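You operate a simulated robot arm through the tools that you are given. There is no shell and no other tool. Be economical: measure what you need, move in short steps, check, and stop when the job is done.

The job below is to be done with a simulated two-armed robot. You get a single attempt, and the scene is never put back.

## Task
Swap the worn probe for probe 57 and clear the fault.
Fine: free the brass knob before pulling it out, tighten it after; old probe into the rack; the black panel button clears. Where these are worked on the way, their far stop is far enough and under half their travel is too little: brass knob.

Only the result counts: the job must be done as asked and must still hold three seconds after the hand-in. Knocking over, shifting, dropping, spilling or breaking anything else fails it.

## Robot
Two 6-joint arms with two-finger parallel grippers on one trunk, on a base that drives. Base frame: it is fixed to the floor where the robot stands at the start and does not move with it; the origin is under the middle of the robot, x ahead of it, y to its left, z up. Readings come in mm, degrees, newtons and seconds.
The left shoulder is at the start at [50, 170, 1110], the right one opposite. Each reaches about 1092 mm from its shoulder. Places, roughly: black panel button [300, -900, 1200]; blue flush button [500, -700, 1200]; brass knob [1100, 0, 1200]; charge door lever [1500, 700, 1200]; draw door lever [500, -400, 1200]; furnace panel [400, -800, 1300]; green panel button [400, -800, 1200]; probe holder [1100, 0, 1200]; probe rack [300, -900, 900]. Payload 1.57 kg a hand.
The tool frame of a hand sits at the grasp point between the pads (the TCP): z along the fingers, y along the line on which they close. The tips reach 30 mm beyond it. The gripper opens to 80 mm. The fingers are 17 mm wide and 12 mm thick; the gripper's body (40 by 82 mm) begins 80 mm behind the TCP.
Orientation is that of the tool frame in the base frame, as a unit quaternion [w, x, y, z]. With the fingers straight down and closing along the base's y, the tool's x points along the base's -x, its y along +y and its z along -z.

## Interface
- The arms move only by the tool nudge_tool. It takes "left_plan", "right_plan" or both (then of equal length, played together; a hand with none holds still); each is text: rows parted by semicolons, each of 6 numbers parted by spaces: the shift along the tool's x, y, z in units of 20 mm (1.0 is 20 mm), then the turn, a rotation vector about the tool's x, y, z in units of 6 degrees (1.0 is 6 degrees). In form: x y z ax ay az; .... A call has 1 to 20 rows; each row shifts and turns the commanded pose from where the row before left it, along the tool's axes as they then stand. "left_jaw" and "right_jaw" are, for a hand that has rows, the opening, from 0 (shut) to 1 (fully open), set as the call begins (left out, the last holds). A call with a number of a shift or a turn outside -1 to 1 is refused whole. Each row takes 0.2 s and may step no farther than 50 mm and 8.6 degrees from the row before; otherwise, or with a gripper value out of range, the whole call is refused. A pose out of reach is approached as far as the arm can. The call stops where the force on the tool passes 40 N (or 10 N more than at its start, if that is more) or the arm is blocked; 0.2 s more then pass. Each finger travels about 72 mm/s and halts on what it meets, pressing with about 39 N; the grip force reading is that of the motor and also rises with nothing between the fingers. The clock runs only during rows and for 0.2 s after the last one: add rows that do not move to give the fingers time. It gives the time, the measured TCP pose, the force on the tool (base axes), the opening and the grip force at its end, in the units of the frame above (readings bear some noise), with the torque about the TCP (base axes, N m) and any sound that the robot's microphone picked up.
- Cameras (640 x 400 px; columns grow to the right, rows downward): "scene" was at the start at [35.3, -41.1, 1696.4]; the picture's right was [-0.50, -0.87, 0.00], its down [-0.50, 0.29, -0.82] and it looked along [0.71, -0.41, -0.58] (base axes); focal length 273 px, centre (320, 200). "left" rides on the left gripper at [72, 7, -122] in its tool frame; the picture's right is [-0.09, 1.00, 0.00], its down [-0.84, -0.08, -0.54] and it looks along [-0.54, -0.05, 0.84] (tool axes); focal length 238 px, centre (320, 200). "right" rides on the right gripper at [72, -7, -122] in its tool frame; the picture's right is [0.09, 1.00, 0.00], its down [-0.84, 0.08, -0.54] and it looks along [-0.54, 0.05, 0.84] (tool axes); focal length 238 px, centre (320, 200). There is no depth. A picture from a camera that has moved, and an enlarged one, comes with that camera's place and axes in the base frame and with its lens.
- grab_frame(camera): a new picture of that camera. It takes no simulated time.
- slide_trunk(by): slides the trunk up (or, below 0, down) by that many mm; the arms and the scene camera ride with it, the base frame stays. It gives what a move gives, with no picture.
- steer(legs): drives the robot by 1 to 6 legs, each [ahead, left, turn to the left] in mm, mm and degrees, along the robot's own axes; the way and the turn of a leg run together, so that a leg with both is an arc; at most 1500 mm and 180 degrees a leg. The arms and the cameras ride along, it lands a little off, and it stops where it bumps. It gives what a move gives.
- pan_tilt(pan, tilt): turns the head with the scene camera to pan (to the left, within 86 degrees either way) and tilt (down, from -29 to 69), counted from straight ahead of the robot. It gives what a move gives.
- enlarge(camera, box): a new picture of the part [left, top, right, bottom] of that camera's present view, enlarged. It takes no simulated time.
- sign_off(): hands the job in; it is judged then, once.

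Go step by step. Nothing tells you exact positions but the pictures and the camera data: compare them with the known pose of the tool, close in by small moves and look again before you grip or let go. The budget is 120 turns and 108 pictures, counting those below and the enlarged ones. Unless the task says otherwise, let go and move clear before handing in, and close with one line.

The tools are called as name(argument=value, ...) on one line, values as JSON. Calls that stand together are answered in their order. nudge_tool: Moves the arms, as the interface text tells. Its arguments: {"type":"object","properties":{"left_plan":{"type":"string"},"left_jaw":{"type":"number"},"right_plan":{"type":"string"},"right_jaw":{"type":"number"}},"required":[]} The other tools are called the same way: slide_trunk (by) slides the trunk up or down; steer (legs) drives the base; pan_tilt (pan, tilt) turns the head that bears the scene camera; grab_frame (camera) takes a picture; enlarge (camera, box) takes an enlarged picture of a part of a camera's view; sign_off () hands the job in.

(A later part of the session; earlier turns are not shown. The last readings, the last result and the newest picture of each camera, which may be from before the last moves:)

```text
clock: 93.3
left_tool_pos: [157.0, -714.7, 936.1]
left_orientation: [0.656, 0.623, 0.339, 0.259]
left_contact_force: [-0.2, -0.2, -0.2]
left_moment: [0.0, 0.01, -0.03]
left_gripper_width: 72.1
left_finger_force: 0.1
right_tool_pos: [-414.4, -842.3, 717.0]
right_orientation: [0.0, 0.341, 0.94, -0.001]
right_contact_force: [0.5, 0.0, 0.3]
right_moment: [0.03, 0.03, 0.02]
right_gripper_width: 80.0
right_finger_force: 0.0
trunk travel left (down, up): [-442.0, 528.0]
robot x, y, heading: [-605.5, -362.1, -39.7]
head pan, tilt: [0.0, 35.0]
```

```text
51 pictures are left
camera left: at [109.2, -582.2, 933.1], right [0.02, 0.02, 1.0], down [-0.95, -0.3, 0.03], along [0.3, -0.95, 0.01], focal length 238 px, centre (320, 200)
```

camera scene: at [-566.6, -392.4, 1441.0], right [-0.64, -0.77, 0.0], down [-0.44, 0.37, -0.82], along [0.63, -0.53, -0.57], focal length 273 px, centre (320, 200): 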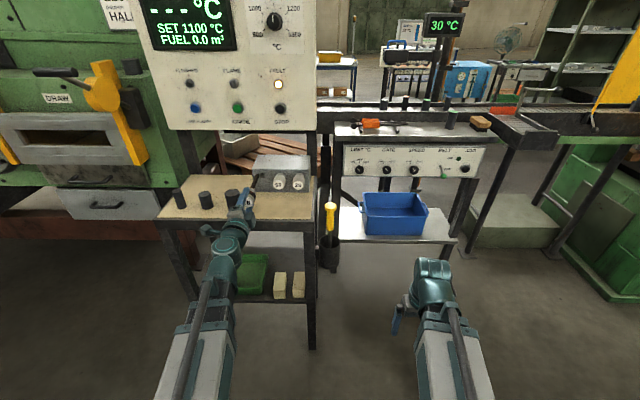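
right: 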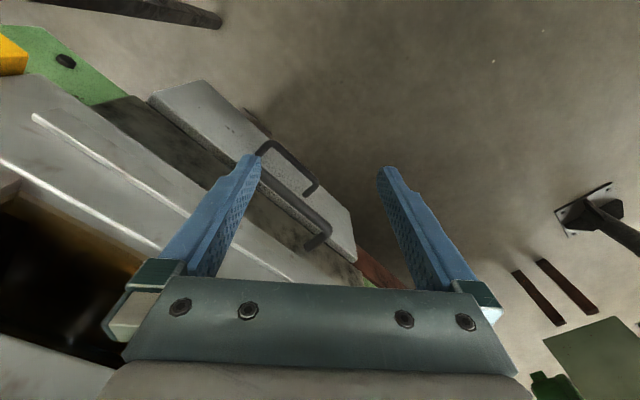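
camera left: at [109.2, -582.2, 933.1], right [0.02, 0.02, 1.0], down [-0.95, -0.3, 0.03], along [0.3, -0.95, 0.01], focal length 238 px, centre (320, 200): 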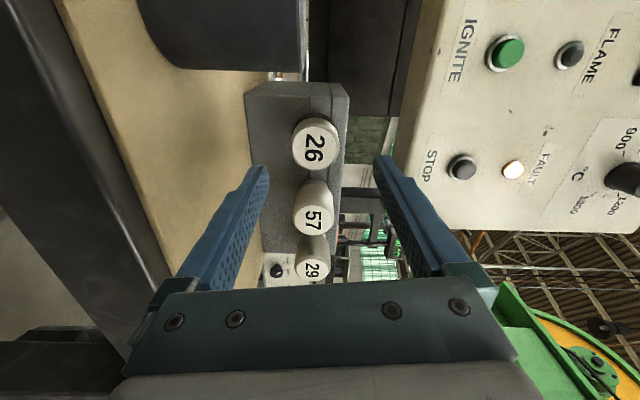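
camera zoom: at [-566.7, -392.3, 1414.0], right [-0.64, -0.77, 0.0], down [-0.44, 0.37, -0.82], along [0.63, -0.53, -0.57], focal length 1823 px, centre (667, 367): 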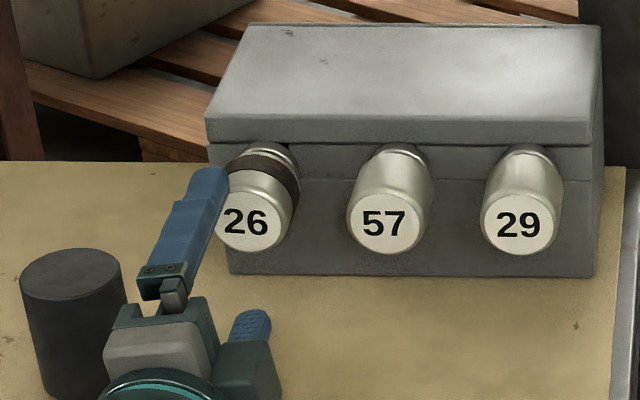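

Probe 26 sits level with its neighbours. Next I'll move 69 mm right and 4 mm down to line up with 57, then advance onto its cap.

slide_trunk(by=-4)

nudge_tool(left_plan="0 0 -0.5 0 0 0;-0.99 -0.12 0 0 0 0;-0.99 -0.12 0 0 0 0;-0.99 -0.12 0 0 0 0;-0.445 -0.054 0 0 0 0;0 0 1 0 0 0;0 0 1 0 0 0")

grab_frame(camera="left")

enlarge(camera="scene", box=[220, 145, 316, 205])

```text
clock: 93.9
left_tool_pos: [157.2, -713.9, 931.0]
left_orientation: [0.656, 0.623, 0.339, 0.26]
left_contact_force: [0.0, -0.6, 0.9]
left_moment: [-0.04, 0.02, 0.01]
left_gripper_width: 71.7
left_finger_force: 0.1
right_tool_pos: [-414.8, -842.8, 713.2]
right_orientation: [0.0, 0.341, 0.94, 0.0]
right_contact_force: [-0.4, 0.1, 0.0]
right_moment: [-0.01, -0.03, -0.03]
right_gripper_width: 80.1
right_finger_force: 0.0
trunk travel left (down, up): [-438.0, 532.0]
robot x, y, heading: [-603.1, -365.4, -40.2]
head pan, tilt: [0.0, 35.0]
```

```text
clock: 95.5
left_tool_pos: [143.0, -780.6, 933.7]
left_orientation: [0.657, 0.621, 0.338, 0.261]
left_contact_force: [0.3, -1.0, -0.3]
left_moment: [0.02, 0.01, 0.01]
left_gripper_width: 72.2
left_finger_force: 0.0
left hand out of reach, approached as far as the arm can: row 4
right_tool_pos: [-415.0, -841.8, 712.9]
right_orientation: [0.0, 0.342, 0.94, 0.0]
right_contact_force: [-0.6, -0.2, -0.6]
right_moment: [0.0, 0.0, 0.0]
right_gripper_width: 80.2
right_finger_force: 0.0
trunk travel left (down, up): [-438.0, 532.0]
robot x, y, heading: [-602.7, -366.3, -40.2]
head pan, tilt: [0.0, 35.0]
```

```text
50 pictures are left
camera left: at [94.0, -648.0, 929.6], right [0.02, 0.02, 1.0], down [-0.95, -0.3, 0.02], along [0.3, -0.95, 0.02], focal length 238 px, centre (320, 200)
```

left: 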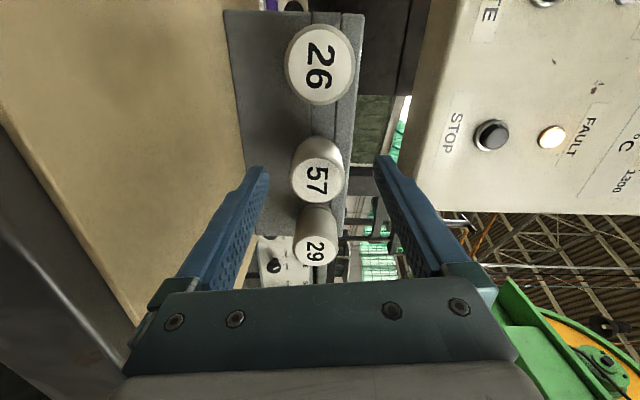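

```text
6.67 times, centred on (268, 175) of scene
camera zoom: at [-566.7, -392.3, 1410.0], right [-0.64, -0.77, 0.0], down [-0.44, 0.37, -0.82], along [0.63, -0.53, -0.57], focal length 1823 px, centre (667, 367)
```

zoom: 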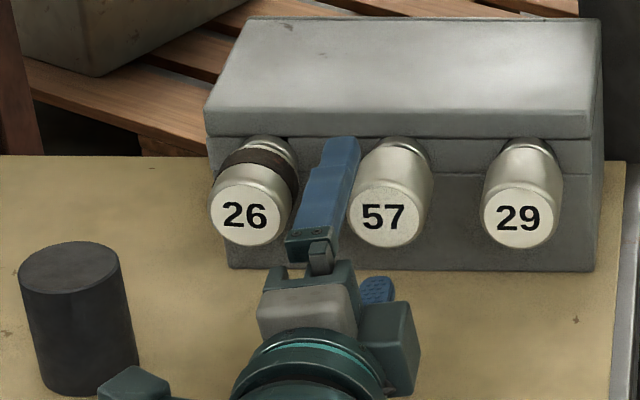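

The TCP is at l≈-508 and the 57 cap at l≈-518, so it needs another 9.5 mm to the right.

nudge_tool(left_plan="-0.235 -0.03 0 0 0 0;-0.235 -0.03 0 0 0 0")

grab_frame(camera="left")

```text
clock: 96.1
left_tool_pos: [134.1, -788.1, 932.9]
left_orientation: [0.657, 0.621, 0.338, 0.261]
left_contact_force: [-0.9, 0.4, 1.1]
left_moment: [0.02, 0.02, 0.0]
left_gripper_width: 72.0
left_finger_force: 0.1
right_tool_pos: [-414.7, -842.7, 712.7]
right_orientation: [-0.001, 0.34, 0.94, 0.001]
right_contact_force: [-0.5, -0.2, -1.2]
right_moment: [0.01, 0.03, 0.01]
right_gripper_width: 80.0
right_finger_force: 0.1
trunk travel left (down, up): [-438.0, 532.0]
robot x, y, heading: [-601.9, -366.0, -39.9]
head pan, tilt: [0.0, 35.0]
```

```text
48 pictures are left
camera left: at [87.5, -655.5, 929.6], right [0.02, 0.02, 1.0], down [-0.95, -0.3, 0.02], along [0.3, -0.95, 0.02], focal length 238 px, centre (320, 200)
```

left: 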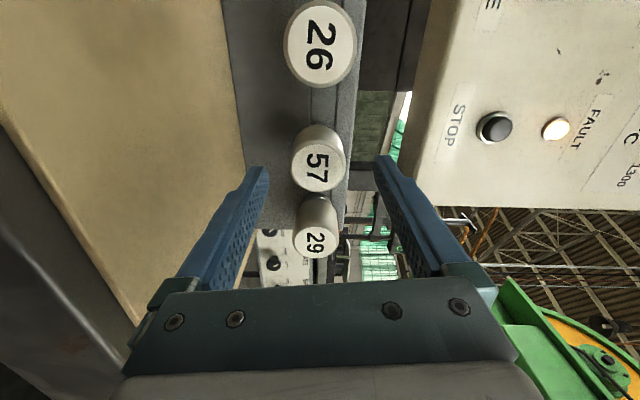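

Now aligned with 57. I'll advance 46 mm and close on the cap.

nudge_tool(left_plan="0 0 0.77 0 0 0;0 0 0.77 0 0 0;0 0 0.77 0 0 0")

grab_frame(camera="left")

nudge_tool(left_plan="0 0 0 0 0 0;0 0 0 0 0 0;0 0 0 0 0 0", left_jaw=0.25)

grab_frame(camera="left")

```text
clock: 96.9
left_tool_pos: [172.0, -816.4, 932.3]
left_orientation: [0.657, 0.621, 0.338, 0.261]
left_contact_force: [0.3, 0.3, -0.2]
left_moment: [-0.02, 0.01, 0.02]
left_gripper_width: 71.9
left_finger_force: 0.0
right_tool_pos: [-415.1, -842.1, 711.7]
right_orientation: [0.0, 0.341, 0.94, 0.001]
right_contact_force: [0.3, -0.4, 0.3]
right_moment: [0.0, -0.02, -0.02]
right_gripper_width: 80.0
right_finger_force: 0.0
trunk travel left (down, up): [-438.0, 532.0]
robot x, y, heading: [-604.9, -362.6, -39.8]
head pan, tilt: [0.0, 35.0]
```

```text
47 pictures are left
camera left: at [123.5, -684.7, 929.6], right [0.02, 0.02, 1.0], down [-0.95, -0.3, 0.02], along [0.3, -0.95, 0.02], focal length 238 px, centre (320, 200)
```

left: 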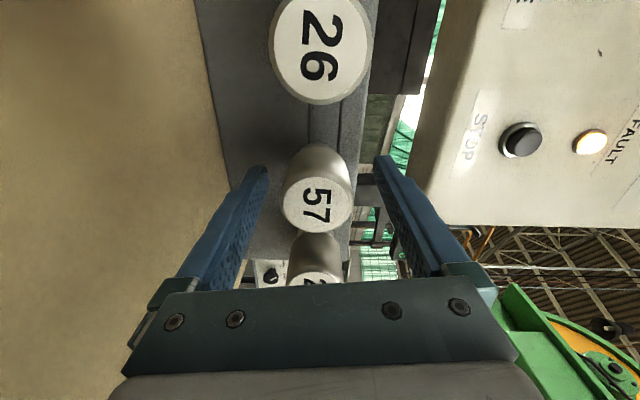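

```text
clock: 97.7
left_tool_pos: [171.5, -817.5, 932.5]
left_orientation: [0.657, 0.622, 0.338, 0.26]
left_contact_force: [0.3, 0.1, 0.2]
left_moment: [0.12, 0.14, 0.05]
left_gripper_width: 41.3
left_finger_force: 38.8
right_tool_pos: [-414.9, -842.8, 712.7]
right_orientation: [0.001, 0.341, 0.94, 0.0]
right_contact_force: [-0.8, -0.1, 0.4]
right_moment: [0.0, 0.0, 0.0]
right_gripper_width: 80.2
right_finger_force: 0.0
trunk travel left (down, up): [-438.0, 532.0]
robot x, y, heading: [-602.8, -363.6, -39.8]
head pan, tilt: [0.0, 35.0]
```

```text
46 pictures are left
camera left: at [123.4, -684.6, 929.5], right [0.02, 0.02, 1.0], down [-0.95, -0.3, 0.02], along [0.3, -0.95, 0.02], focal length 238 px, centre (320, 200)
```

left: 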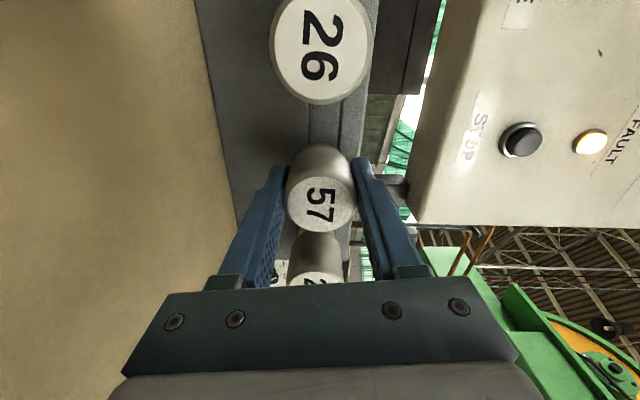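

57 is gripped. I'll draw it 60 mm straight out with the arm, and then use the base for the rest, since the arm nears its inner limit there.

nudge_tool(left_plan="0 0 -0.5 0 0 0;0 0 -0.5 0 0 0;0 0 -0.5 0 0 0;0 0 -0.5 0 0 0;0 0 -0.5 0 0 0;0 0 -0.5 0 0 0")

enlarge(camera="scene", box=[220, 145, 316, 205])

```text
clock: 99.1
left_tool_pos: [125.7, -777.8, 933.3]
left_orientation: [0.657, 0.621, 0.338, 0.26]
left_contact_force: [-0.7, -0.4, -0.3]
left_moment: [0.11, 0.09, -0.03]
left_gripper_width: 41.3
left_finger_force: 39.5
right_tool_pos: [-414.2, -842.7, 713.7]
right_orientation: [0.0, 0.342, 0.94, 0.0]
right_contact_force: [0.5, 0.1, -0.4]
right_moment: [-0.02, 0.01, 0.0]
right_gripper_width: 79.9
right_finger_force: 0.1
trunk travel left (down, up): [-438.0, 532.0]
robot x, y, heading: [-602.7, -366.8, -40.1]
head pan, tilt: [0.0, 35.0]
```

```text
6.67 times, centred on (268, 175) of scene
camera zoom: at [-566.5, -392.5, 1410.0], right [-0.64, -0.77, 0.0], down [-0.44, 0.37, -0.82], along [0.63, -0.53, -0.57], focal length 1823 px, centre (667, 367)
```

zoom: 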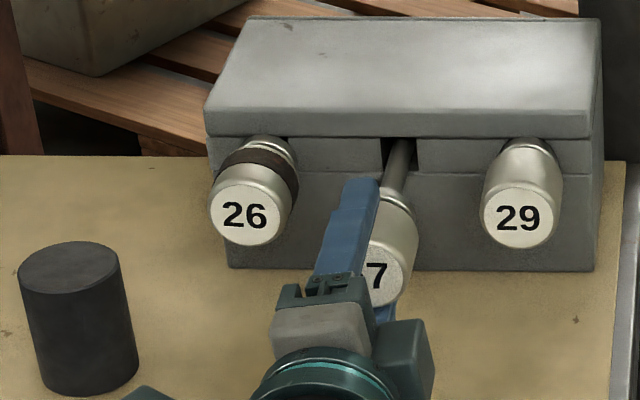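

It slides freely with about 45 mm left inside. I'll reverse the base 100 mm straight back.

steer(legs=[[-100, 0, 0]])

grab_frame(camera="scene")

enlarge(camera="scene", box=[220, 125, 316, 185])

```text
clock: 100.5
left_tool_pos: [17.0, -716.8, 935.2]
left_orientation: [0.667, 0.615, 0.329, 0.26]
left_contact_force: [-0.2, 0.0, -2.0]
left_moment: [0.07, 0.11, 0.01]
left_gripper_width: 41.0
left_finger_force: 39.1
right_tool_pos: [-464.6, -823.7, 711.4]
right_orientation: [0.031, 0.35, 0.936, -0.012]
right_contact_force: [-0.1, -0.2, 0.6]
right_moment: [-0.03, -0.06, -0.01]
right_gripper_width: 80.0
right_finger_force: 0.1
trunk travel left (down, up): [-438.0, 532.0]
robot x, y, heading: [-644.5, -321.7, -41.0]
head pan, tilt: [0.0, 35.0]
stopped in leg 1: the robot was blocked; the commanded pose is now the measured one
```

```text
44 pictures are left
camera scene: at [-597.2, -364.0, 1412.0], right [-0.66, -0.76, 0.0], down [-0.44, 0.38, -0.81], along [0.61, -0.53, -0.58], focal length 273 px, centre (320, 200)
```

scene: 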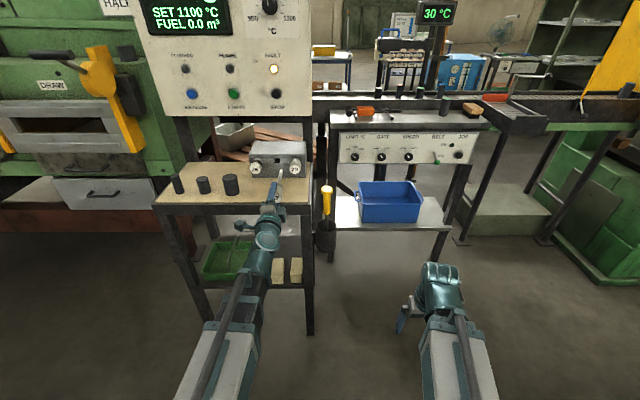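

```text
6.67 times, centred on (268, 155) of scene
camera zoom: at [-597.2, -364.0, 1412.0], right [-0.66, -0.76, 0.0], down [-0.44, 0.38, -0.81], along [0.61, -0.53, -0.58], focal length 1823 px, centre (667, 500)
```

zoom: 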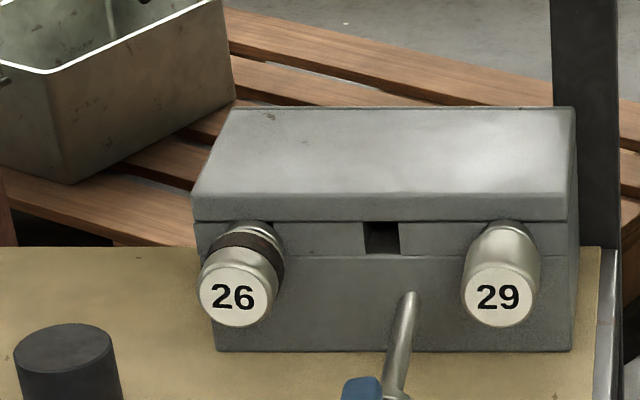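

57 is out of the rack, but the base bumped something behind it and is leaning slightly. I'll ease forward a little and check that it settles level.

steer(legs=[[25, 0, 0]])

pan_tilt(pan=86, tilt=45)

grab_frame(camera="scene")

```text
clock: 101.3
left_tool_pos: [42.3, -725.6, 938.2]
left_orientation: [0.666, 0.617, 0.33, 0.259]
left_contact_force: [-0.4, -0.1, -2.7]
left_moment: [0.08, 0.14, 0.01]
left_gripper_width: 40.9
left_finger_force: 38.9
right_tool_pos: [-457.9, -819.3, 714.6]
right_orientation: [0.026, 0.347, 0.938, -0.009]
right_contact_force: [0.0, -0.5, -0.2]
right_moment: [-0.04, -0.01, -0.02]
right_gripper_width: 79.9
right_finger_force: 0.0
trunk travel left (down, up): [-438.0, 532.0]
robot x, y, heading: [-637.9, -336.5, -40.8]
head pan, tilt: [0.0, 35.0]
```

```text
clock: 102.9
left_tool_pos: [42.6, -724.4, 936.1]
left_orientation: [0.665, 0.617, 0.331, 0.259]
left_contact_force: [0.7, 0.2, -2.0]
left_moment: [0.11, 0.11, -0.02]
left_gripper_width: 41.0
left_finger_force: 38.8
right_tool_pos: [-458.9, -819.5, 713.1]
right_orientation: [0.026, 0.348, 0.937, -0.01]
right_contact_force: [0.1, -0.2, 0.3]
right_moment: [0.0, -0.03, 0.0]
right_gripper_width: 79.9
right_finger_force: 0.1
trunk travel left (down, up): [-438.0, 532.0]
robot x, y, heading: [-639.4, -332.7, -40.8]
head pan, tilt: [85.9, 45.0]
```

```text
42 pictures are left
camera scene: at [-609.6, -245.7, 1395.2], right [0.71, -0.7, 0.0], down [-0.5, -0.5, -0.71], along [0.5, 0.5, -0.71], focal length 273 px, centre (320, 200)
```

scene: 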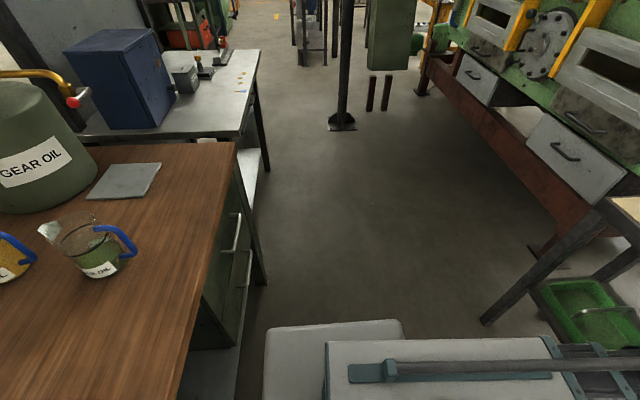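

Nothing looks knocked over; the wooden table behind stopped the base, and the arms just took a small jolt. I'll raise the hand, pull away from the table first, and only then turn.

slide_trunk(by=257)

steer(legs=[[55, 0, 0], [0, 0, 40]])

pan_tilt(pan=60, tilt=40)

grab_frame(camera="scene")

```text
clock: 105.5
left_tool_pos: [43.8, -726.4, 1194.2]
left_orientation: [0.665, 0.617, 0.331, 0.259]
left_contact_force: [-0.6, 0.5, -2.1]
left_moment: [0.06, 0.11, 0.02]
left_gripper_width: 41.1
left_finger_force: 39.1
right_tool_pos: [-459.1, -820.5, 969.3]
right_orientation: [0.027, 0.348, 0.937, -0.01]
right_contact_force: [0.5, -0.8, 0.3]
right_moment: [-0.01, -0.01, 0.01]
right_gripper_width: 80.0
right_finger_force: 0.1
trunk travel left (down, up): [-695.0, 275.0]
robot x, y, heading: [-635.1, -335.6, -40.7]
head pan, tilt: [85.9, 45.0]
```

```text
clock: 108.4
left_tool_pos: [177.0, -226.5, 1192.7]
left_orientation: [0.535, 0.464, 0.524, 0.473]
left_contact_force: [0.2, 0.6, -2.9]
left_moment: [0.01, 0.16, -0.05]
left_gripper_width: 41.0
left_finger_force: 39.2
right_tool_pos: [-143.2, -624.1, 971.6]
right_orientation: [0.029, 0.002, 1.0, 0.0]
right_contact_force: [-0.8, 0.2, -0.4]
right_moment: [-0.03, -0.01, -0.04]
right_gripper_width: 80.1
right_finger_force: 0.1
trunk travel left (down, up): [-695.0, 275.0]
robot x, y, heading: [-597.2, -369.4, -0.2]
head pan, tilt: [85.9, 45.0]
```

```text
clock: 109.3
left_tool_pos: [177.0, -227.3, 1193.9]
left_orientation: [0.535, 0.464, 0.524, 0.473]
left_contact_force: [-0.5, -0.4, -1.7]
left_moment: [0.03, 0.16, 0.0]
left_gripper_width: 40.6
left_finger_force: 39.1
right_tool_pos: [-141.7, -623.6, 969.0]
right_orientation: [0.028, 0.002, 1.0, 0.001]
right_contact_force: [0.1, -0.4, -0.4]
right_moment: [0.02, 0.0, 0.01]
right_gripper_width: 80.0
right_finger_force: 0.1
trunk travel left (down, up): [-695.0, 275.0]
robot x, y, heading: [-597.5, -368.6, -0.3]
head pan, tilt: [60.0, 40.0]
```

```text
41 pictures are left
camera scene: at [-592.0, -291.4, 1659.4], right [0.86, -0.5, 0.0], down [-0.32, -0.56, -0.77], along [0.39, 0.66, -0.64], focal length 273 px, centre (320, 200)
```

scene: 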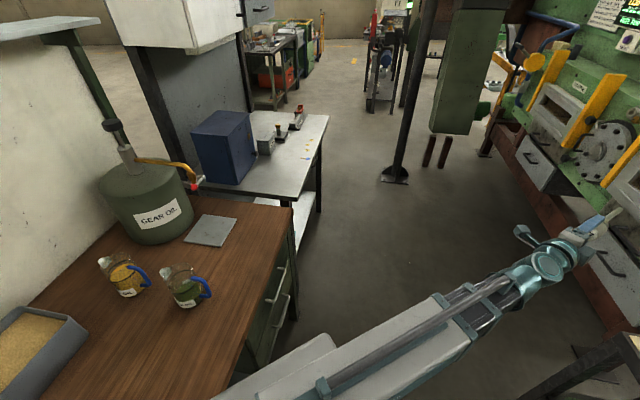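

The table edge runs alongside my route, but I came this way without touching it. I'll retrace the same path back to the furnace position.

steer(legs=[[378, 382, 0], [376, 376, 0], [0, 0, -40.2]])

pan_tilt(pan=0, tilt=30)

grab_frame(camera="scene")

grab_frame(camera="left")

```text
clock: 117.0
left_tool_pos: [861.1, -7.9, 1193.6]
left_orientation: [0.665, 0.617, 0.331, 0.259]
left_contact_force: [4.2, 8.5, 1.4]
left_moment: [-0.13, -0.3, 1.27]
left_gripper_width: 40.8
left_finger_force: 38.3
right_tool_pos: [359.7, -102.3, 970.8]
right_orientation: [0.026, 0.349, 0.937, -0.01]
right_contact_force: [-0.6, -0.2, 0.0]
right_moment: [-0.03, -0.02, -0.01]
right_gripper_width: 80.0
right_finger_force: 0.0
trunk travel left (down, up): [-695.0, 275.0]
robot x, y, heading: [183.6, 386.2, -40.9]
head pan, tilt: [60.0, 40.0]
```

```text
clock: 118.3
left_tool_pos: [861.3, -7.7, 1192.4]
left_orientation: [0.665, 0.617, 0.332, 0.259]
left_contact_force: [1.8, 3.9, -1.6]
left_moment: [-0.04, -0.05, 0.55]
left_gripper_width: 41.0
left_finger_force: 39.1
right_tool_pos: [359.7, -103.9, 970.8]
right_orientation: [0.026, 0.348, 0.937, -0.01]
right_contact_force: [-0.5, 0.1, 0.1]
right_moment: [0.01, 0.02, -0.03]
right_gripper_width: 80.3
right_finger_force: 0.0
trunk travel left (down, up): [-695.0, 275.0]
robot x, y, heading: [184.1, 385.1, -40.9]
head pan, tilt: [0.0, 30.0]
```

```text
40 pictures are left
camera scene: at [220.8, 355.0, 1674.8], right [-0.65, -0.76, 0.0], down [-0.38, 0.33, -0.87], along [0.66, -0.57, -0.5], focal length 273 px, centre (320, 200)
```

scene: 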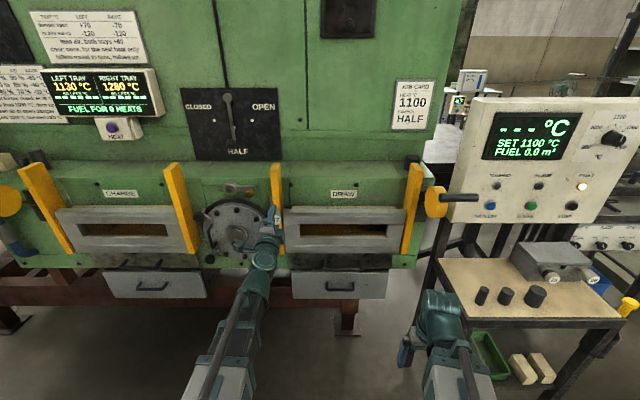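

```text
39 pictures are left
camera left: at [815.4, 123.7, 1188.4], right [0.0, 0.03, 1.0], down [-0.96, -0.29, 0.01], along [0.29, -0.96, 0.03], focal length 238 px, centre (320, 200)
```

left: 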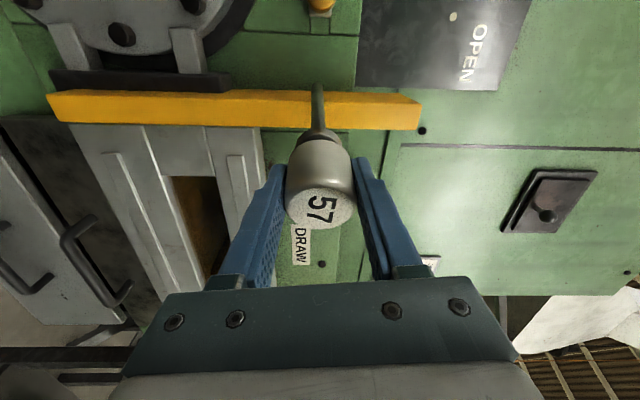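

The stem is lightly touching the yellow post, since the hand is further right in the robot frame than before. I'll back the base off 70 mm to clear it and then check the probe's position in the grip.

steer(legs=[[-70, 0, 0]])

grab_frame(camera="left")

enlarge(camera="scene", box=[190, 170, 302, 240])

```text
clock: 119.3
left_tool_pos: [806.9, 36.9, 1194.6]
left_orientation: [0.665, 0.618, 0.331, 0.26]
left_contact_force: [-0.3, 1.3, -2.0]
left_moment: [0.07, 0.12, 0.0]
left_gripper_width: 40.9
left_finger_force: 38.3
right_tool_pos: [306.6, -58.1, 970.9]
right_orientation: [0.026, 0.349, 0.937, -0.009]
right_contact_force: [0.2, 1.2, 0.6]
right_moment: [-0.02, -0.05, -0.01]
right_gripper_width: 79.7
right_finger_force: 0.0
trunk travel left (down, up): [-695.0, 275.0]
robot x, y, heading: [131.3, 430.9, -40.9]
head pan, tilt: [0.0, 30.0]
```

```text
38 pictures are left
camera left: at [761.0, 169.8, 1189.0], right [0.0, 0.03, 1.0], down [-0.96, -0.29, 0.01], along [0.29, -0.96, 0.03], focal length 238 px, centre (320, 200)
```

left: 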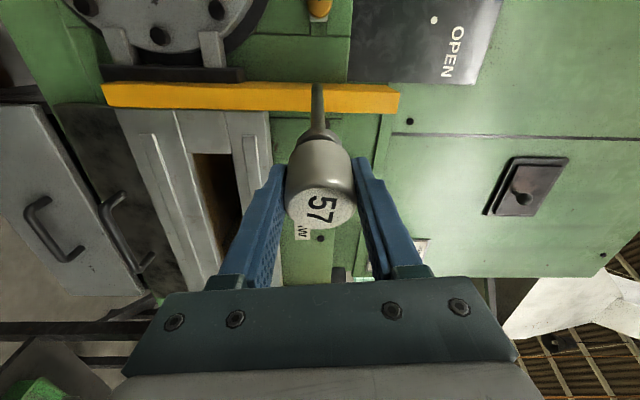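

```text
5.71 times, centred on (246, 205) of scene
camera zoom: at [166.0, 401.3, 1674.8], right [-0.65, -0.76, 0.0], down [-0.38, 0.33, -0.87], along [0.66, -0.57, -0.5], focal length 1562 px, centre (743, 171)
```

zoom: 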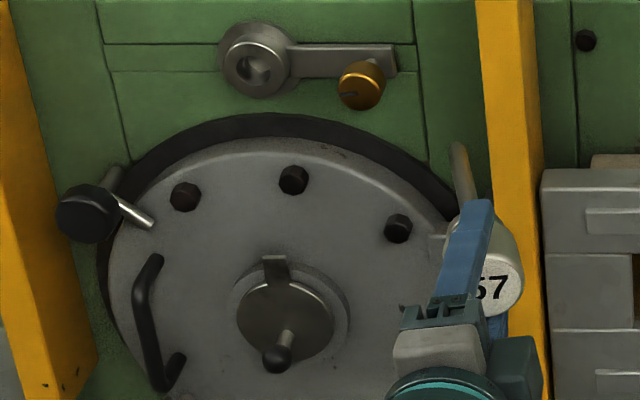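

The post contact has pivoted the probe about 14.5° to the left in the grip. I can compensate by yawing the hand 14.5° to the right, so that the stem points squarely at the holder. I'll shift the base left and do that while clear of everything.

steer(legs=[[0, 190, 0]])

nudge_tool(left_plan="0 0 0 0.17 -0.81 0;0 0 0 0 -0.81 0;0 0 0 0 -0.8 0")

grab_frame(camera="left")

enlarge(camera="scene", box=[240, 150, 368, 230])

```text
clock: 120.9
left_tool_pos: [933.0, 181.3, 1193.6]
left_orientation: [0.665, 0.616, 0.332, 0.26]
left_contact_force: [0.1, 0.7, -2.3]
left_moment: [0.07, 0.08, -0.02]
left_gripper_width: 40.8
left_finger_force: 39.5
right_tool_pos: [431.7, 86.3, 969.7]
right_orientation: [0.026, 0.346, 0.938, -0.01]
right_contact_force: [-0.1, -0.2, 0.6]
right_moment: [0.02, 0.0, -0.04]
right_gripper_width: 80.0
right_finger_force: 0.2
trunk travel left (down, up): [-695.0, 275.0]
robot x, y, heading: [253.9, 574.4, -40.7]
head pan, tilt: [0.0, 30.0]
```

```text
clock: 121.7
left_tool_pos: [933.7, 182.7, 1189.3]
left_orientation: [0.686, 0.659, 0.256, 0.171]
left_contact_force: [0.0, 0.2, -2.1]
left_moment: [0.08, 0.09, 0.02]
left_gripper_width: 40.9
left_finger_force: 39.2
left hand out of reach, approached as far as the arm can: row 1
right_tool_pos: [433.2, 85.8, 970.1]
right_orientation: [0.026, 0.346, 0.938, -0.009]
right_contact_force: [-0.5, 0.1, 0.5]
right_moment: [-0.04, 0.03, 0.04]
right_gripper_width: 80.0
right_finger_force: 0.0
trunk travel left (down, up): [-695.0, 275.0]
robot x, y, heading: [252.5, 573.4, -40.5]
head pan, tilt: [0.0, 30.0]
```

```text
36 pictures are left
camera left: at [921.8, 322.2, 1185.9], right [0.03, 0.02, 1.0], down [-1.0, -0.04, 0.03], along [0.04, -1.0, 0.02], focal length 238 px, centre (320, 200)
```

left: 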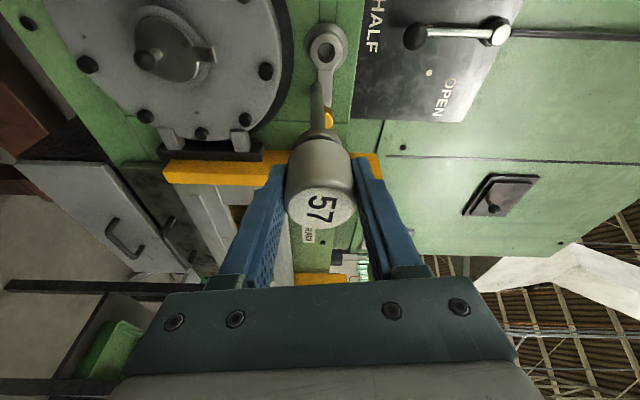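

```text
5.00 times, centred on (304, 190) of scene
camera zoom: at [290.6, 543.8, 1674.7], right [-0.65, -0.76, 0.0], down [-0.38, 0.33, -0.87], along [0.66, -0.56, -0.5], focal length 1367 px, centre (400, 250)
```

zoom: 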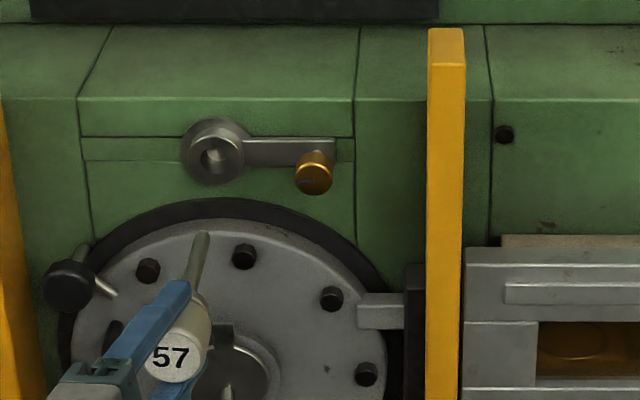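

With the hand yawed, the stem heads at about -40.3° and lies on the holder axis laterally, though it droops about 1.8°. I'll pitch the hand up to level the stem, then advance 80 mm along the probe's own axis and look closely.

nudge_tool(left_plan="0 0 0 -0.3 0 0;0.243 0 0.969 0 0 0;0.243 0 0.969 0 0 0;0.243 0 0.969 0 0 0;0.243 0 0.969 0 0 0")

enlarge(camera="left", box=[240, 60, 400, 160])

enlarge(camera="scene", box=[240, 155, 320, 205])

```text
clock: 122.9
left_tool_pos: [995.1, 130.4, 1188.7]
left_orientation: [0.687, 0.657, 0.26, 0.168]
left_contact_force: [-0.2, 0.1, -2.3]
left_moment: [0.12, 0.06, -0.01]
left_gripper_width: 40.7
left_finger_force: 39.0
left hand out of reach, approached as far as the arm can: row 1
right_tool_pos: [431.8, 85.3, 969.5]
right_orientation: [0.026, 0.346, 0.938, -0.01]
right_contact_force: [0.2, -0.1, 0.5]
right_moment: [-0.02, 0.01, -0.01]
right_gripper_width: 80.0
right_finger_force: 0.2
trunk travel left (down, up): [-695.0, 275.0]
robot x, y, heading: [253.7, 574.7, -40.6]
head pan, tilt: [0.0, 30.0]
```

```text
4.00 times, centred on (320, 110) of left
camera zoom: at [983.0, 270.3, 1185.2], right [0.04, 0.02, 1.0], down [-1.0, -0.05, 0.04], along [0.05, -1.0, 0.02], focal length 953 px, centre (320, 560)
```

zoom: 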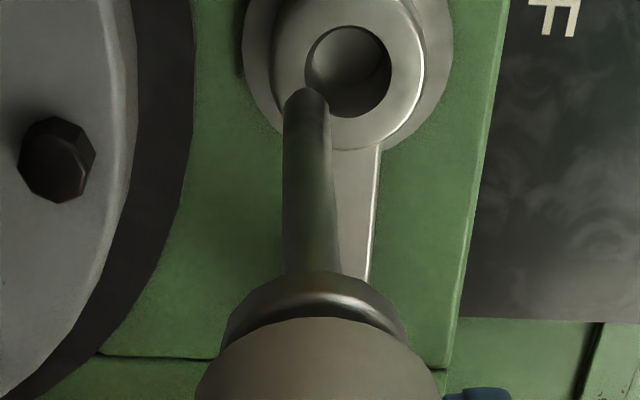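

```text
8.00 times, centred on (280, 180) of scene
camera zoom: at [290.7, 543.4, 1674.7], right [-0.65, -0.76, 0.0], down [-0.38, 0.33, -0.87], along [0.66, -0.56, -0.5], focal length 2187 px, centre (640, 360)
```

zoom: 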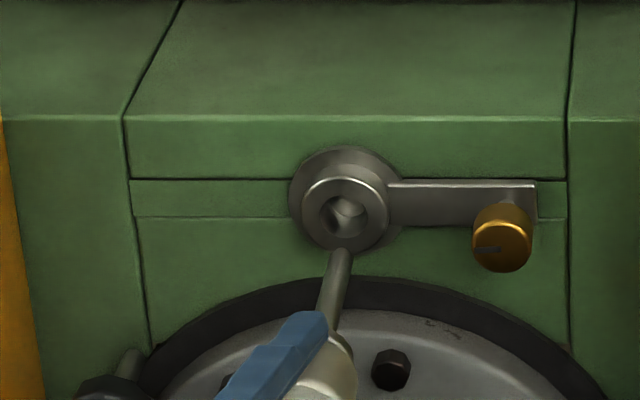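

The tip sits about 8 mm low and 3 mm left of the bore, because the pitch correction couldn't take effect without letting the hand rise. I'll redo it with the matching rise, trim the height, and re-check.

nudge_tool(left_plan="-0.12 0.31 0.03 -0.3 0 0;0 0 0 0 0 0")

enlarge(camera="left", box=[240, 60, 400, 160])

enlarge(camera="scene", box=[240, 155, 320, 205])

```text
clock: 123.5
left_tool_pos: [993.6, 129.1, 1190.5]
left_orientation: [0.689, 0.654, 0.264, 0.168]
left_contact_force: [-0.6, 0.3, -3.0]
left_moment: [0.05, 0.07, 0.0]
left_gripper_width: 40.8
left_finger_force: 39.5
left hand out of reach, approached as far as the arm can: row 1
right_tool_pos: [431.5, 85.3, 971.0]
right_orientation: [0.027, 0.345, 0.938, -0.01]
right_contact_force: [-0.2, -0.3, -0.5]
right_moment: [-0.02, 0.03, -0.02]
right_gripper_width: 80.0
right_finger_force: 0.0
trunk travel left (down, up): [-695.0, 275.0]
robot x, y, heading: [253.3, 572.9, -40.6]
head pan, tilt: [0.0, 30.0]
```

```text
4.00 times, centred on (320, 110) of left
camera zoom: at [981.5, 269.9, 1185.1], right [0.04, 0.03, 1.0], down [-1.0, -0.05, 0.04], along [0.05, -1.0, 0.03], focal length 953 px, centre (320, 560)
```

zoom: 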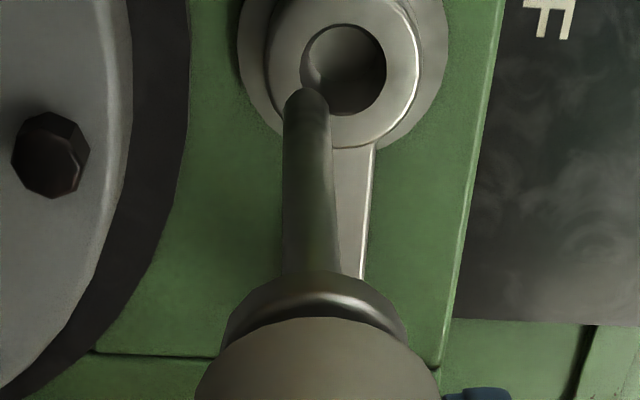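

```text
8.00 times, centred on (280, 180) of scene
camera zoom: at [290.4, 543.6, 1674.7], right [-0.65, -0.76, 0.0], down [-0.38, 0.33, -0.87], along [0.66, -0.56, -0.5], focal length 2187 px, centre (640, 360)
```

zoom: 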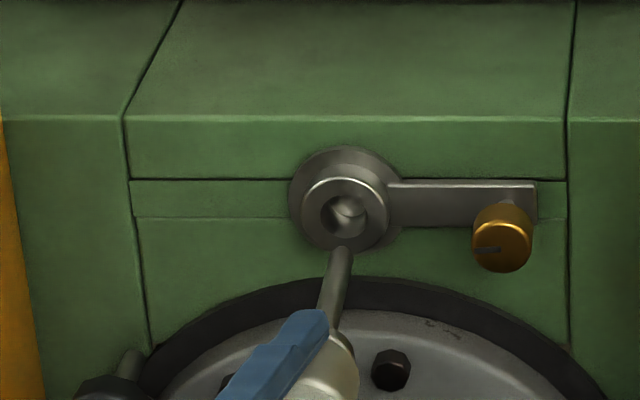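

Laterally the stem now points into the bore, and it's about 3–4 mm low, well inside the 26 mm bore's tolerance once trimmed. I'll raise the trunk 3 mm and insert 50 mm along the probe axis, watching the force.

slide_trunk(by=3)

nudge_tool(left_plan="0.121 0 0.485 0 0 0;0.121 0 0.485 0 0 0;0.121 0 0.485 0 0 0;0.121 0 0.485 0 0 0;0.121 0 0.485 0 0 0")

enlarge(camera="left", box=[240, 60, 400, 160])

enlarge(camera="scene", box=[240, 155, 320, 205])

```text
clock: 124.0
left_tool_pos: [994.5, 129.7, 1194.2]
left_orientation: [0.688, 0.655, 0.264, 0.168]
left_contact_force: [-0.5, -1.1, -2.5]
left_moment: [0.1, 0.08, -0.01]
left_gripper_width: 41.0
left_finger_force: 39.1
right_tool_pos: [432.1, 85.6, 972.9]
right_orientation: [0.027, 0.346, 0.938, -0.01]
right_contact_force: [1.0, -0.4, -0.6]
right_moment: [0.0, -0.03, 0.02]
right_gripper_width: 80.2
right_finger_force: 0.0
trunk travel left (down, up): [-698.0, 272.0]
robot x, y, heading: [254.7, 572.3, -40.4]
head pan, tilt: [0.0, 30.0]
```

```text
clock: 125.2
left_tool_pos: [1032.6, 97.4, 1194.7]
left_orientation: [0.688, 0.655, 0.264, 0.168]
left_contact_force: [-2.1, 1.0, 7.6]
left_moment: [-0.77, -0.9, 0.05]
left_gripper_width: 40.8
left_finger_force: 39.1
right_tool_pos: [431.9, 86.7, 973.0]
right_orientation: [0.026, 0.346, 0.938, -0.01]
right_contact_force: [0.5, 0.4, 0.1]
right_moment: [-0.03, 0.01, 0.04]
right_gripper_width: 79.8
right_finger_force: 0.0
trunk travel left (down, up): [-698.0, 272.0]
robot x, y, heading: [253.6, 574.3, -40.8]
head pan, tilt: [0.0, 30.0]
```

```text
4.00 times, centred on (320, 110) of left
camera zoom: at [1019.4, 237.3, 1188.9], right [0.04, 0.03, 1.0], down [-1.0, -0.05, 0.04], along [0.05, -1.0, 0.03], focal length 953 px, centre (320, 560)
```

zoom: 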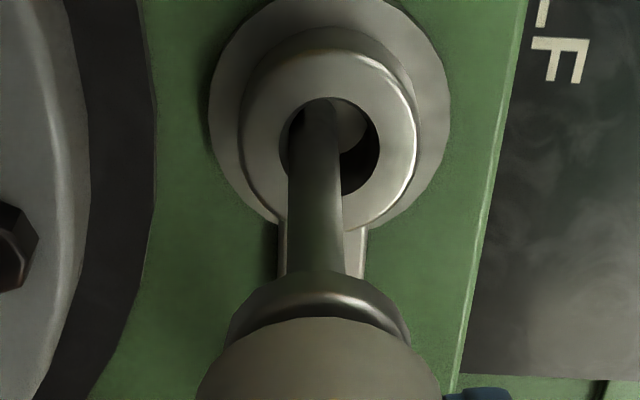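

```text
8.00 times, centred on (280, 180) of scene
camera zoom: at [289.0, 544.6, 1677.8], right [-0.65, -0.76, 0.0], down [-0.38, 0.32, -0.87], along [0.66, -0.56, -0.5], focal length 2187 px, centre (640, 360)
```

zoom: 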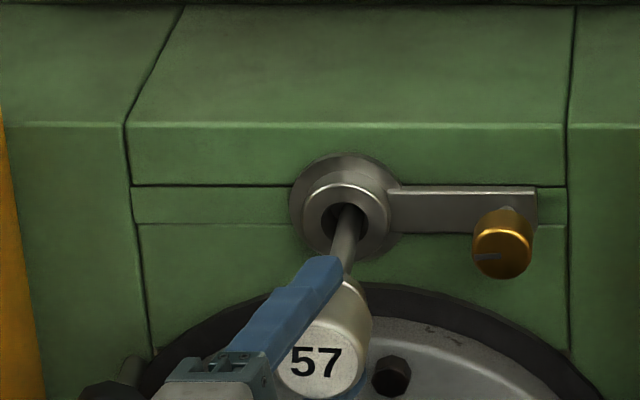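

The tip is in, but it's riding on the bottom of the bore with 8 N upward. Rolling the hand about 5° lifts the tip by some 3 mm and removes most of the droop, so I'll do that and trim the height by 1 mm.

nudge_tool(left_plan="0 0 0 0 0 0.4;0 0 0 0 0 0.4;0 0 0 0 0 0")

slide_trunk(by=1)

enlarge(camera="left", box=[240, 60, 400, 160])

```text
clock: 126.0
left_tool_pos: [1032.3, 98.4, 1190.2]
left_orientation: [0.674, 0.67, 0.242, 0.194]
left_contact_force: [2.3, -1.1, 16.2]
left_moment: [-1.33, -1.6, 0.02]
left_gripper_width: 41.9
left_finger_force: 38.9
right_tool_pos: [430.3, 87.5, 973.9]
right_orientation: [0.027, 0.345, 0.938, -0.01]
right_contact_force: [0.5, 0.0, -0.3]
right_moment: [0.0, -0.02, 0.0]
right_gripper_width: 80.0
right_finger_force: 0.1
trunk travel left (down, up): [-698.0, 272.0]
robot x, y, heading: [254.3, 573.1, -40.6]
head pan, tilt: [0.0, 30.0]
```

```text
clock: 126.5
left_tool_pos: [1031.0, 97.3, 1190.9]
left_orientation: [0.673, 0.672, 0.242, 0.193]
left_contact_force: [-0.9, 0.7, 6.3]
left_moment: [-0.54, -0.67, 0.12]
left_gripper_width: 41.6
left_finger_force: 39.2
right_tool_pos: [431.3, 87.0, 975.2]
right_orientation: [0.026, 0.346, 0.938, -0.01]
right_contact_force: [-0.1, -0.8, -0.3]
right_moment: [-0.01, 0.01, 0.04]
right_gripper_width: 80.1
right_finger_force: 0.1
trunk travel left (down, up): [-699.0, 271.0]
robot x, y, heading: [252.8, 574.1, -40.4]
head pan, tilt: [0.0, 30.0]
```

```text
4.00 times, centred on (320, 110) of left
camera zoom: at [1018.0, 237.1, 1193.2], right [-0.01, -0.03, 1.0], down [-1.0, -0.05, -0.01], along [0.05, -1.0, -0.03], focal length 953 px, centre (320, 560)
```

zoom: 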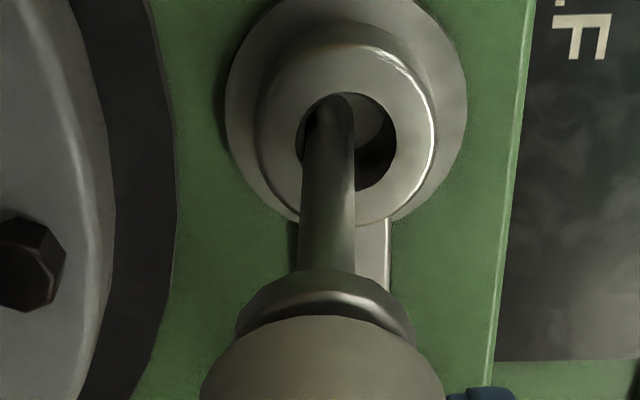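

The stem is still about 5 mm low in the bore with a slight droop, but the 26 mm bore has room for that. I'll raise the trunk 5 mm to centre it and go on in.

slide_trunk(by=5)

nudge_tool(left_plan="0.121 0 0.485 0 0 0;0.121 0 0.485 0 0 0;0.121 0 0.485 0 0 0")

enlarge(camera="left", box=[240, 60, 400, 160])

enlarge(camera="scene", box=[240, 155, 320, 205])

```text
clock: 127.0
left_tool_pos: [1032.7, 94.7, 1195.2]
left_orientation: [0.673, 0.671, 0.242, 0.193]
left_contact_force: [0.8, -0.7, 2.7]
left_moment: [-0.32, -0.41, 0.04]
left_gripper_width: 40.9
left_finger_force: 38.9
right_tool_pos: [432.0, 85.2, 978.9]
right_orientation: [0.026, 0.346, 0.938, -0.011]
right_contact_force: [0.2, -1.0, -0.5]
right_moment: [-0.02, 0.0, 0.03]
right_gripper_width: 80.0
right_finger_force: 0.0
trunk travel left (down, up): [-704.0, 266.0]
robot x, y, heading: [253.8, 574.3, -40.2]
head pan, tilt: [0.0, 30.0]
```

```text
clock: 127.8
left_tool_pos: [1055.1, 77.8, 1194.7]
left_orientation: [0.673, 0.672, 0.242, 0.193]
left_contact_force: [0.2, 0.3, 3.1]
left_moment: [-0.46, -0.56, -0.06]
left_gripper_width: 40.9
left_finger_force: 39.4
right_tool_pos: [430.2, 86.7, 979.5]
right_orientation: [0.026, 0.347, 0.937, -0.01]
right_contact_force: [0.4, 0.5, 0.6]
right_moment: [0.0, -0.01, 0.01]
right_gripper_width: 80.2
right_finger_force: 0.0
trunk travel left (down, up): [-704.0, 266.0]
robot x, y, heading: [251.6, 573.1, -40.9]
head pan, tilt: [0.0, 30.0]
```

```text
4.00 times, centred on (320, 110) of left
camera zoom: at [1041.6, 218.0, 1198.0], right [-0.01, -0.03, 1.0], down [-1.0, -0.05, -0.01], along [0.05, -1.0, -0.03], focal length 953 px, centre (320, 560)
```

zoom: 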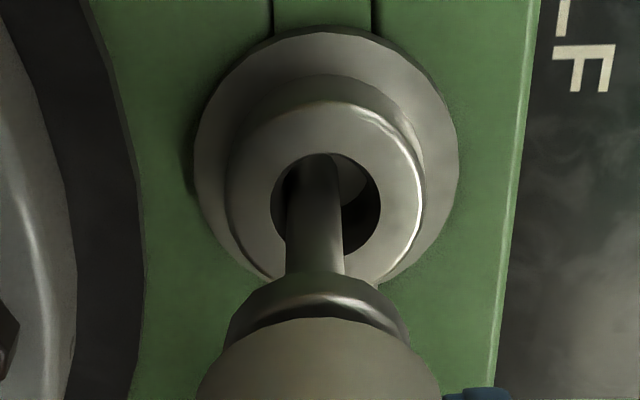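

```text
8.00 times, centred on (280, 180) of scene
camera zoom: at [289.6, 544.2, 1683.8], right [-0.65, -0.76, 0.0], down [-0.38, 0.32, -0.87], along [0.66, -0.56, -0.5], focal length 2187 px, centre (640, 360)
```

zoom: 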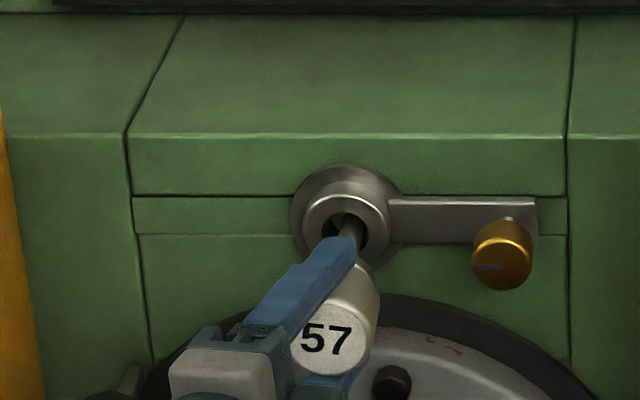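

It's sliding in with only light contact. I'll raise another 2 mm and continue.

slide_trunk(by=2)

nudge_tool(left_plan="0.121 0 0.485 0 0 0;0.121 0 0.485 0 0 0;0.121 0 0.485 0 0 0")

enlarge(camera="scene", box=[240, 155, 320, 205])

```text
clock: 128.4
left_tool_pos: [1055.0, 77.6, 1196.8]
left_orientation: [0.673, 0.672, 0.241, 0.193]
left_contact_force: [-0.3, -0.5, -1.8]
left_moment: [0.1, 0.13, 0.04]
left_gripper_width: 41.0
left_finger_force: 39.2
right_tool_pos: [431.7, 84.8, 980.5]
right_orientation: [0.026, 0.346, 0.938, -0.01]
right_contact_force: [0.8, -0.2, -0.2]
right_moment: [0.01, 0.02, 0.03]
right_gripper_width: 79.9
right_finger_force: 0.0
trunk travel left (down, up): [-706.0, 264.0]
robot x, y, heading: [251.2, 579.3, -40.4]
head pan, tilt: [0.0, 30.0]
```

```text
clock: 129.2
left_tool_pos: [1079.9, 58.9, 1195.3]
left_orientation: [0.673, 0.672, 0.241, 0.193]
left_contact_force: [0.3, 1.5, -1.5]
left_moment: [0.06, 0.09, 0.02]
left_gripper_width: 40.8
left_finger_force: 38.8
right_tool_pos: [432.5, 86.1, 980.5]
right_orientation: [0.026, 0.345, 0.938, -0.01]
right_contact_force: [-0.9, 0.4, -0.3]
right_moment: [-0.02, -0.01, -0.01]
right_gripper_width: 80.1
right_finger_force: 0.1
trunk travel left (down, up): [-706.0, 264.0]
robot x, y, heading: [252.9, 572.9, -40.6]
head pan, tilt: [0.0, 30.0]
```

```text
8.00 times, centred on (280, 180) of scene
camera zoom: at [290.5, 543.6, 1685.7], right [-0.65, -0.76, 0.0], down [-0.38, 0.33, -0.87], along [0.66, -0.56, -0.5], focal length 2187 px, centre (640, 360)
```

zoom: 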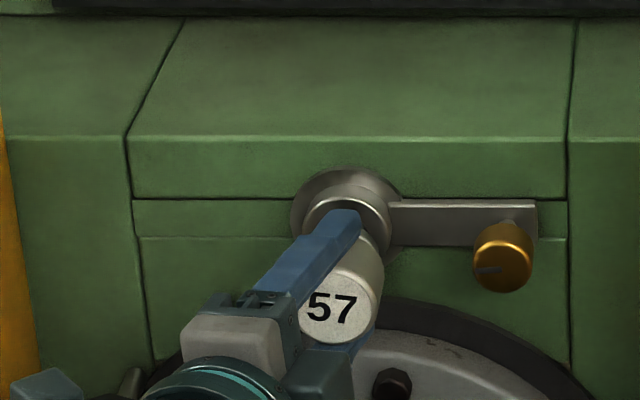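

Contact-free now, with about 20 mm to go. I'll ease it to its seat in small steps.

nudge_tool(left_plan="0.048 0 0.194 0 0 0;0.048 0 0.194 0 0 0;0.048 0 0.194 0 0 0;0.048 0 0.194 0 0 0")

enlarge(camera="left", box=[240, 80, 400, 180])

```text
clock: 130.2
left_tool_pos: [1089.5, 48.1, 1195.2]
left_orientation: [0.672, 0.673, 0.242, 0.193]
left_contact_force: [-0.6, 1.8, 2.3]
left_moment: [-0.29, -0.38, 0.03]
left_gripper_width: 41.0
left_finger_force: 38.6
right_tool_pos: [430.8, 86.1, 981.3]
right_orientation: [0.026, 0.346, 0.938, -0.01]
right_contact_force: [0.2, 0.2, 0.1]
right_moment: [0.03, 0.0, 0.03]
right_gripper_width: 79.8
right_finger_force: 0.0
trunk travel left (down, up): [-706.0, 264.0]
robot x, y, heading: [249.6, 576.6, -40.5]
head pan, tilt: [0.0, 30.0]
```

```text
4.00 times, centred on (320, 130) of left
camera zoom: at [1076.8, 188.2, 1199.6], right [-0.01, -0.03, 1.0], down [-1.0, -0.05, -0.01], along [0.05, -1.0, -0.03], focal length 953 px, centre (320, 480)
```

zoom: 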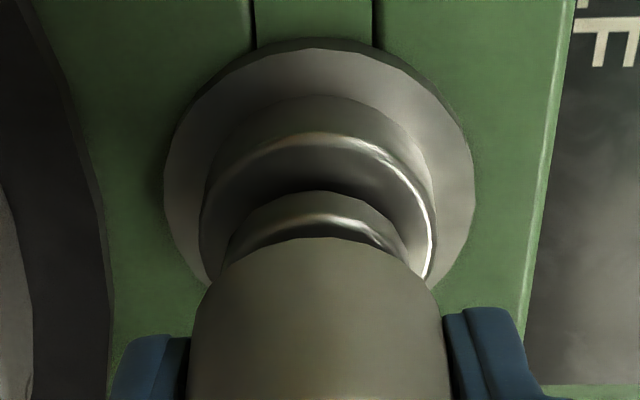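

Almost there; I'll keep pressing gently until it bottoms.

nudge_tool(left_plan="0.036 0 0.145 0 0 0;0.036 0 0.145 0 0 0;0.036 0 0.145 0 0 0;0.036 0 0.145 0 0 0")

enlarge(camera="left", box=[240, 80, 400, 180])

enlarge(camera="scene", box=[240, 155, 320, 205])

```text
clock: 131.2
left_tool_pos: [1095.8, 43.6, 1198.4]
left_orientation: [0.673, 0.672, 0.241, 0.193]
left_contact_force: [-24.4, 24.0, -10.4]
left_moment: [0.01, 0.0, -0.16]
left_gripper_width: 40.8
left_finger_force: 38.6
right_tool_pos: [429.7, 87.9, 982.9]
right_orientation: [0.027, 0.346, 0.938, -0.01]
right_contact_force: [0.2, -1.0, -0.6]
right_moment: [0.04, 0.02, -0.02]
right_gripper_width: 79.9
right_finger_force: 0.1
trunk travel left (down, up): [-706.0, 264.0]
robot x, y, heading: [253.1, 572.1, -40.5]
head pan, tilt: [0.0, 30.0]
```

```text
4.00 times, centred on (320, 130) of left
camera zoom: at [1083.5, 183.1, 1201.4], right [-0.01, -0.03, 1.0], down [-1.0, -0.05, -0.01], along [0.05, -1.0, -0.03], focal length 953 px, centre (320, 480)
```

zoom: 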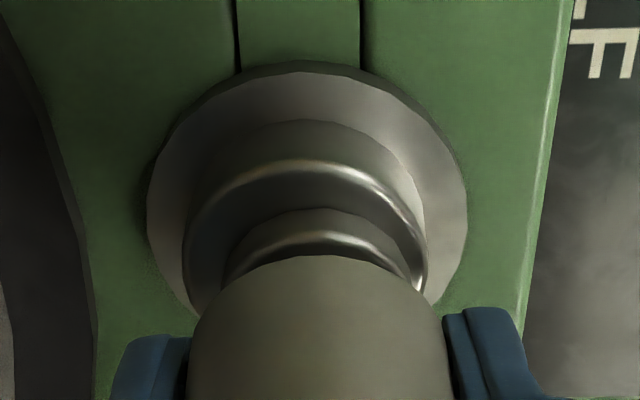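

```text
8.00 times, centred on (280, 180) of scene
camera zoom: at [287.2, 547.0, 1685.8], right [-0.65, -0.76, 0.0], down [-0.38, 0.32, -0.87], along [0.66, -0.56, -0.5], focal length 2187 px, centre (640, 360)
```

zoom: 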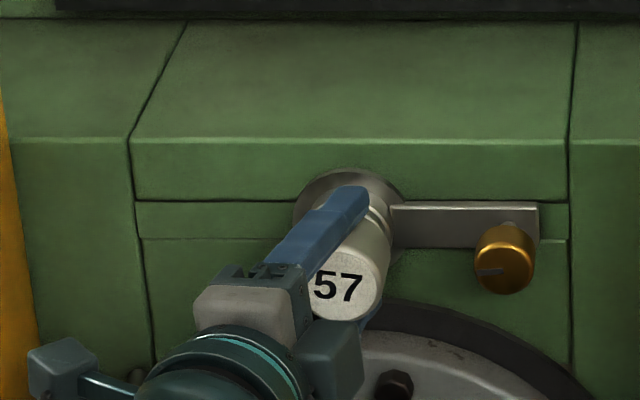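

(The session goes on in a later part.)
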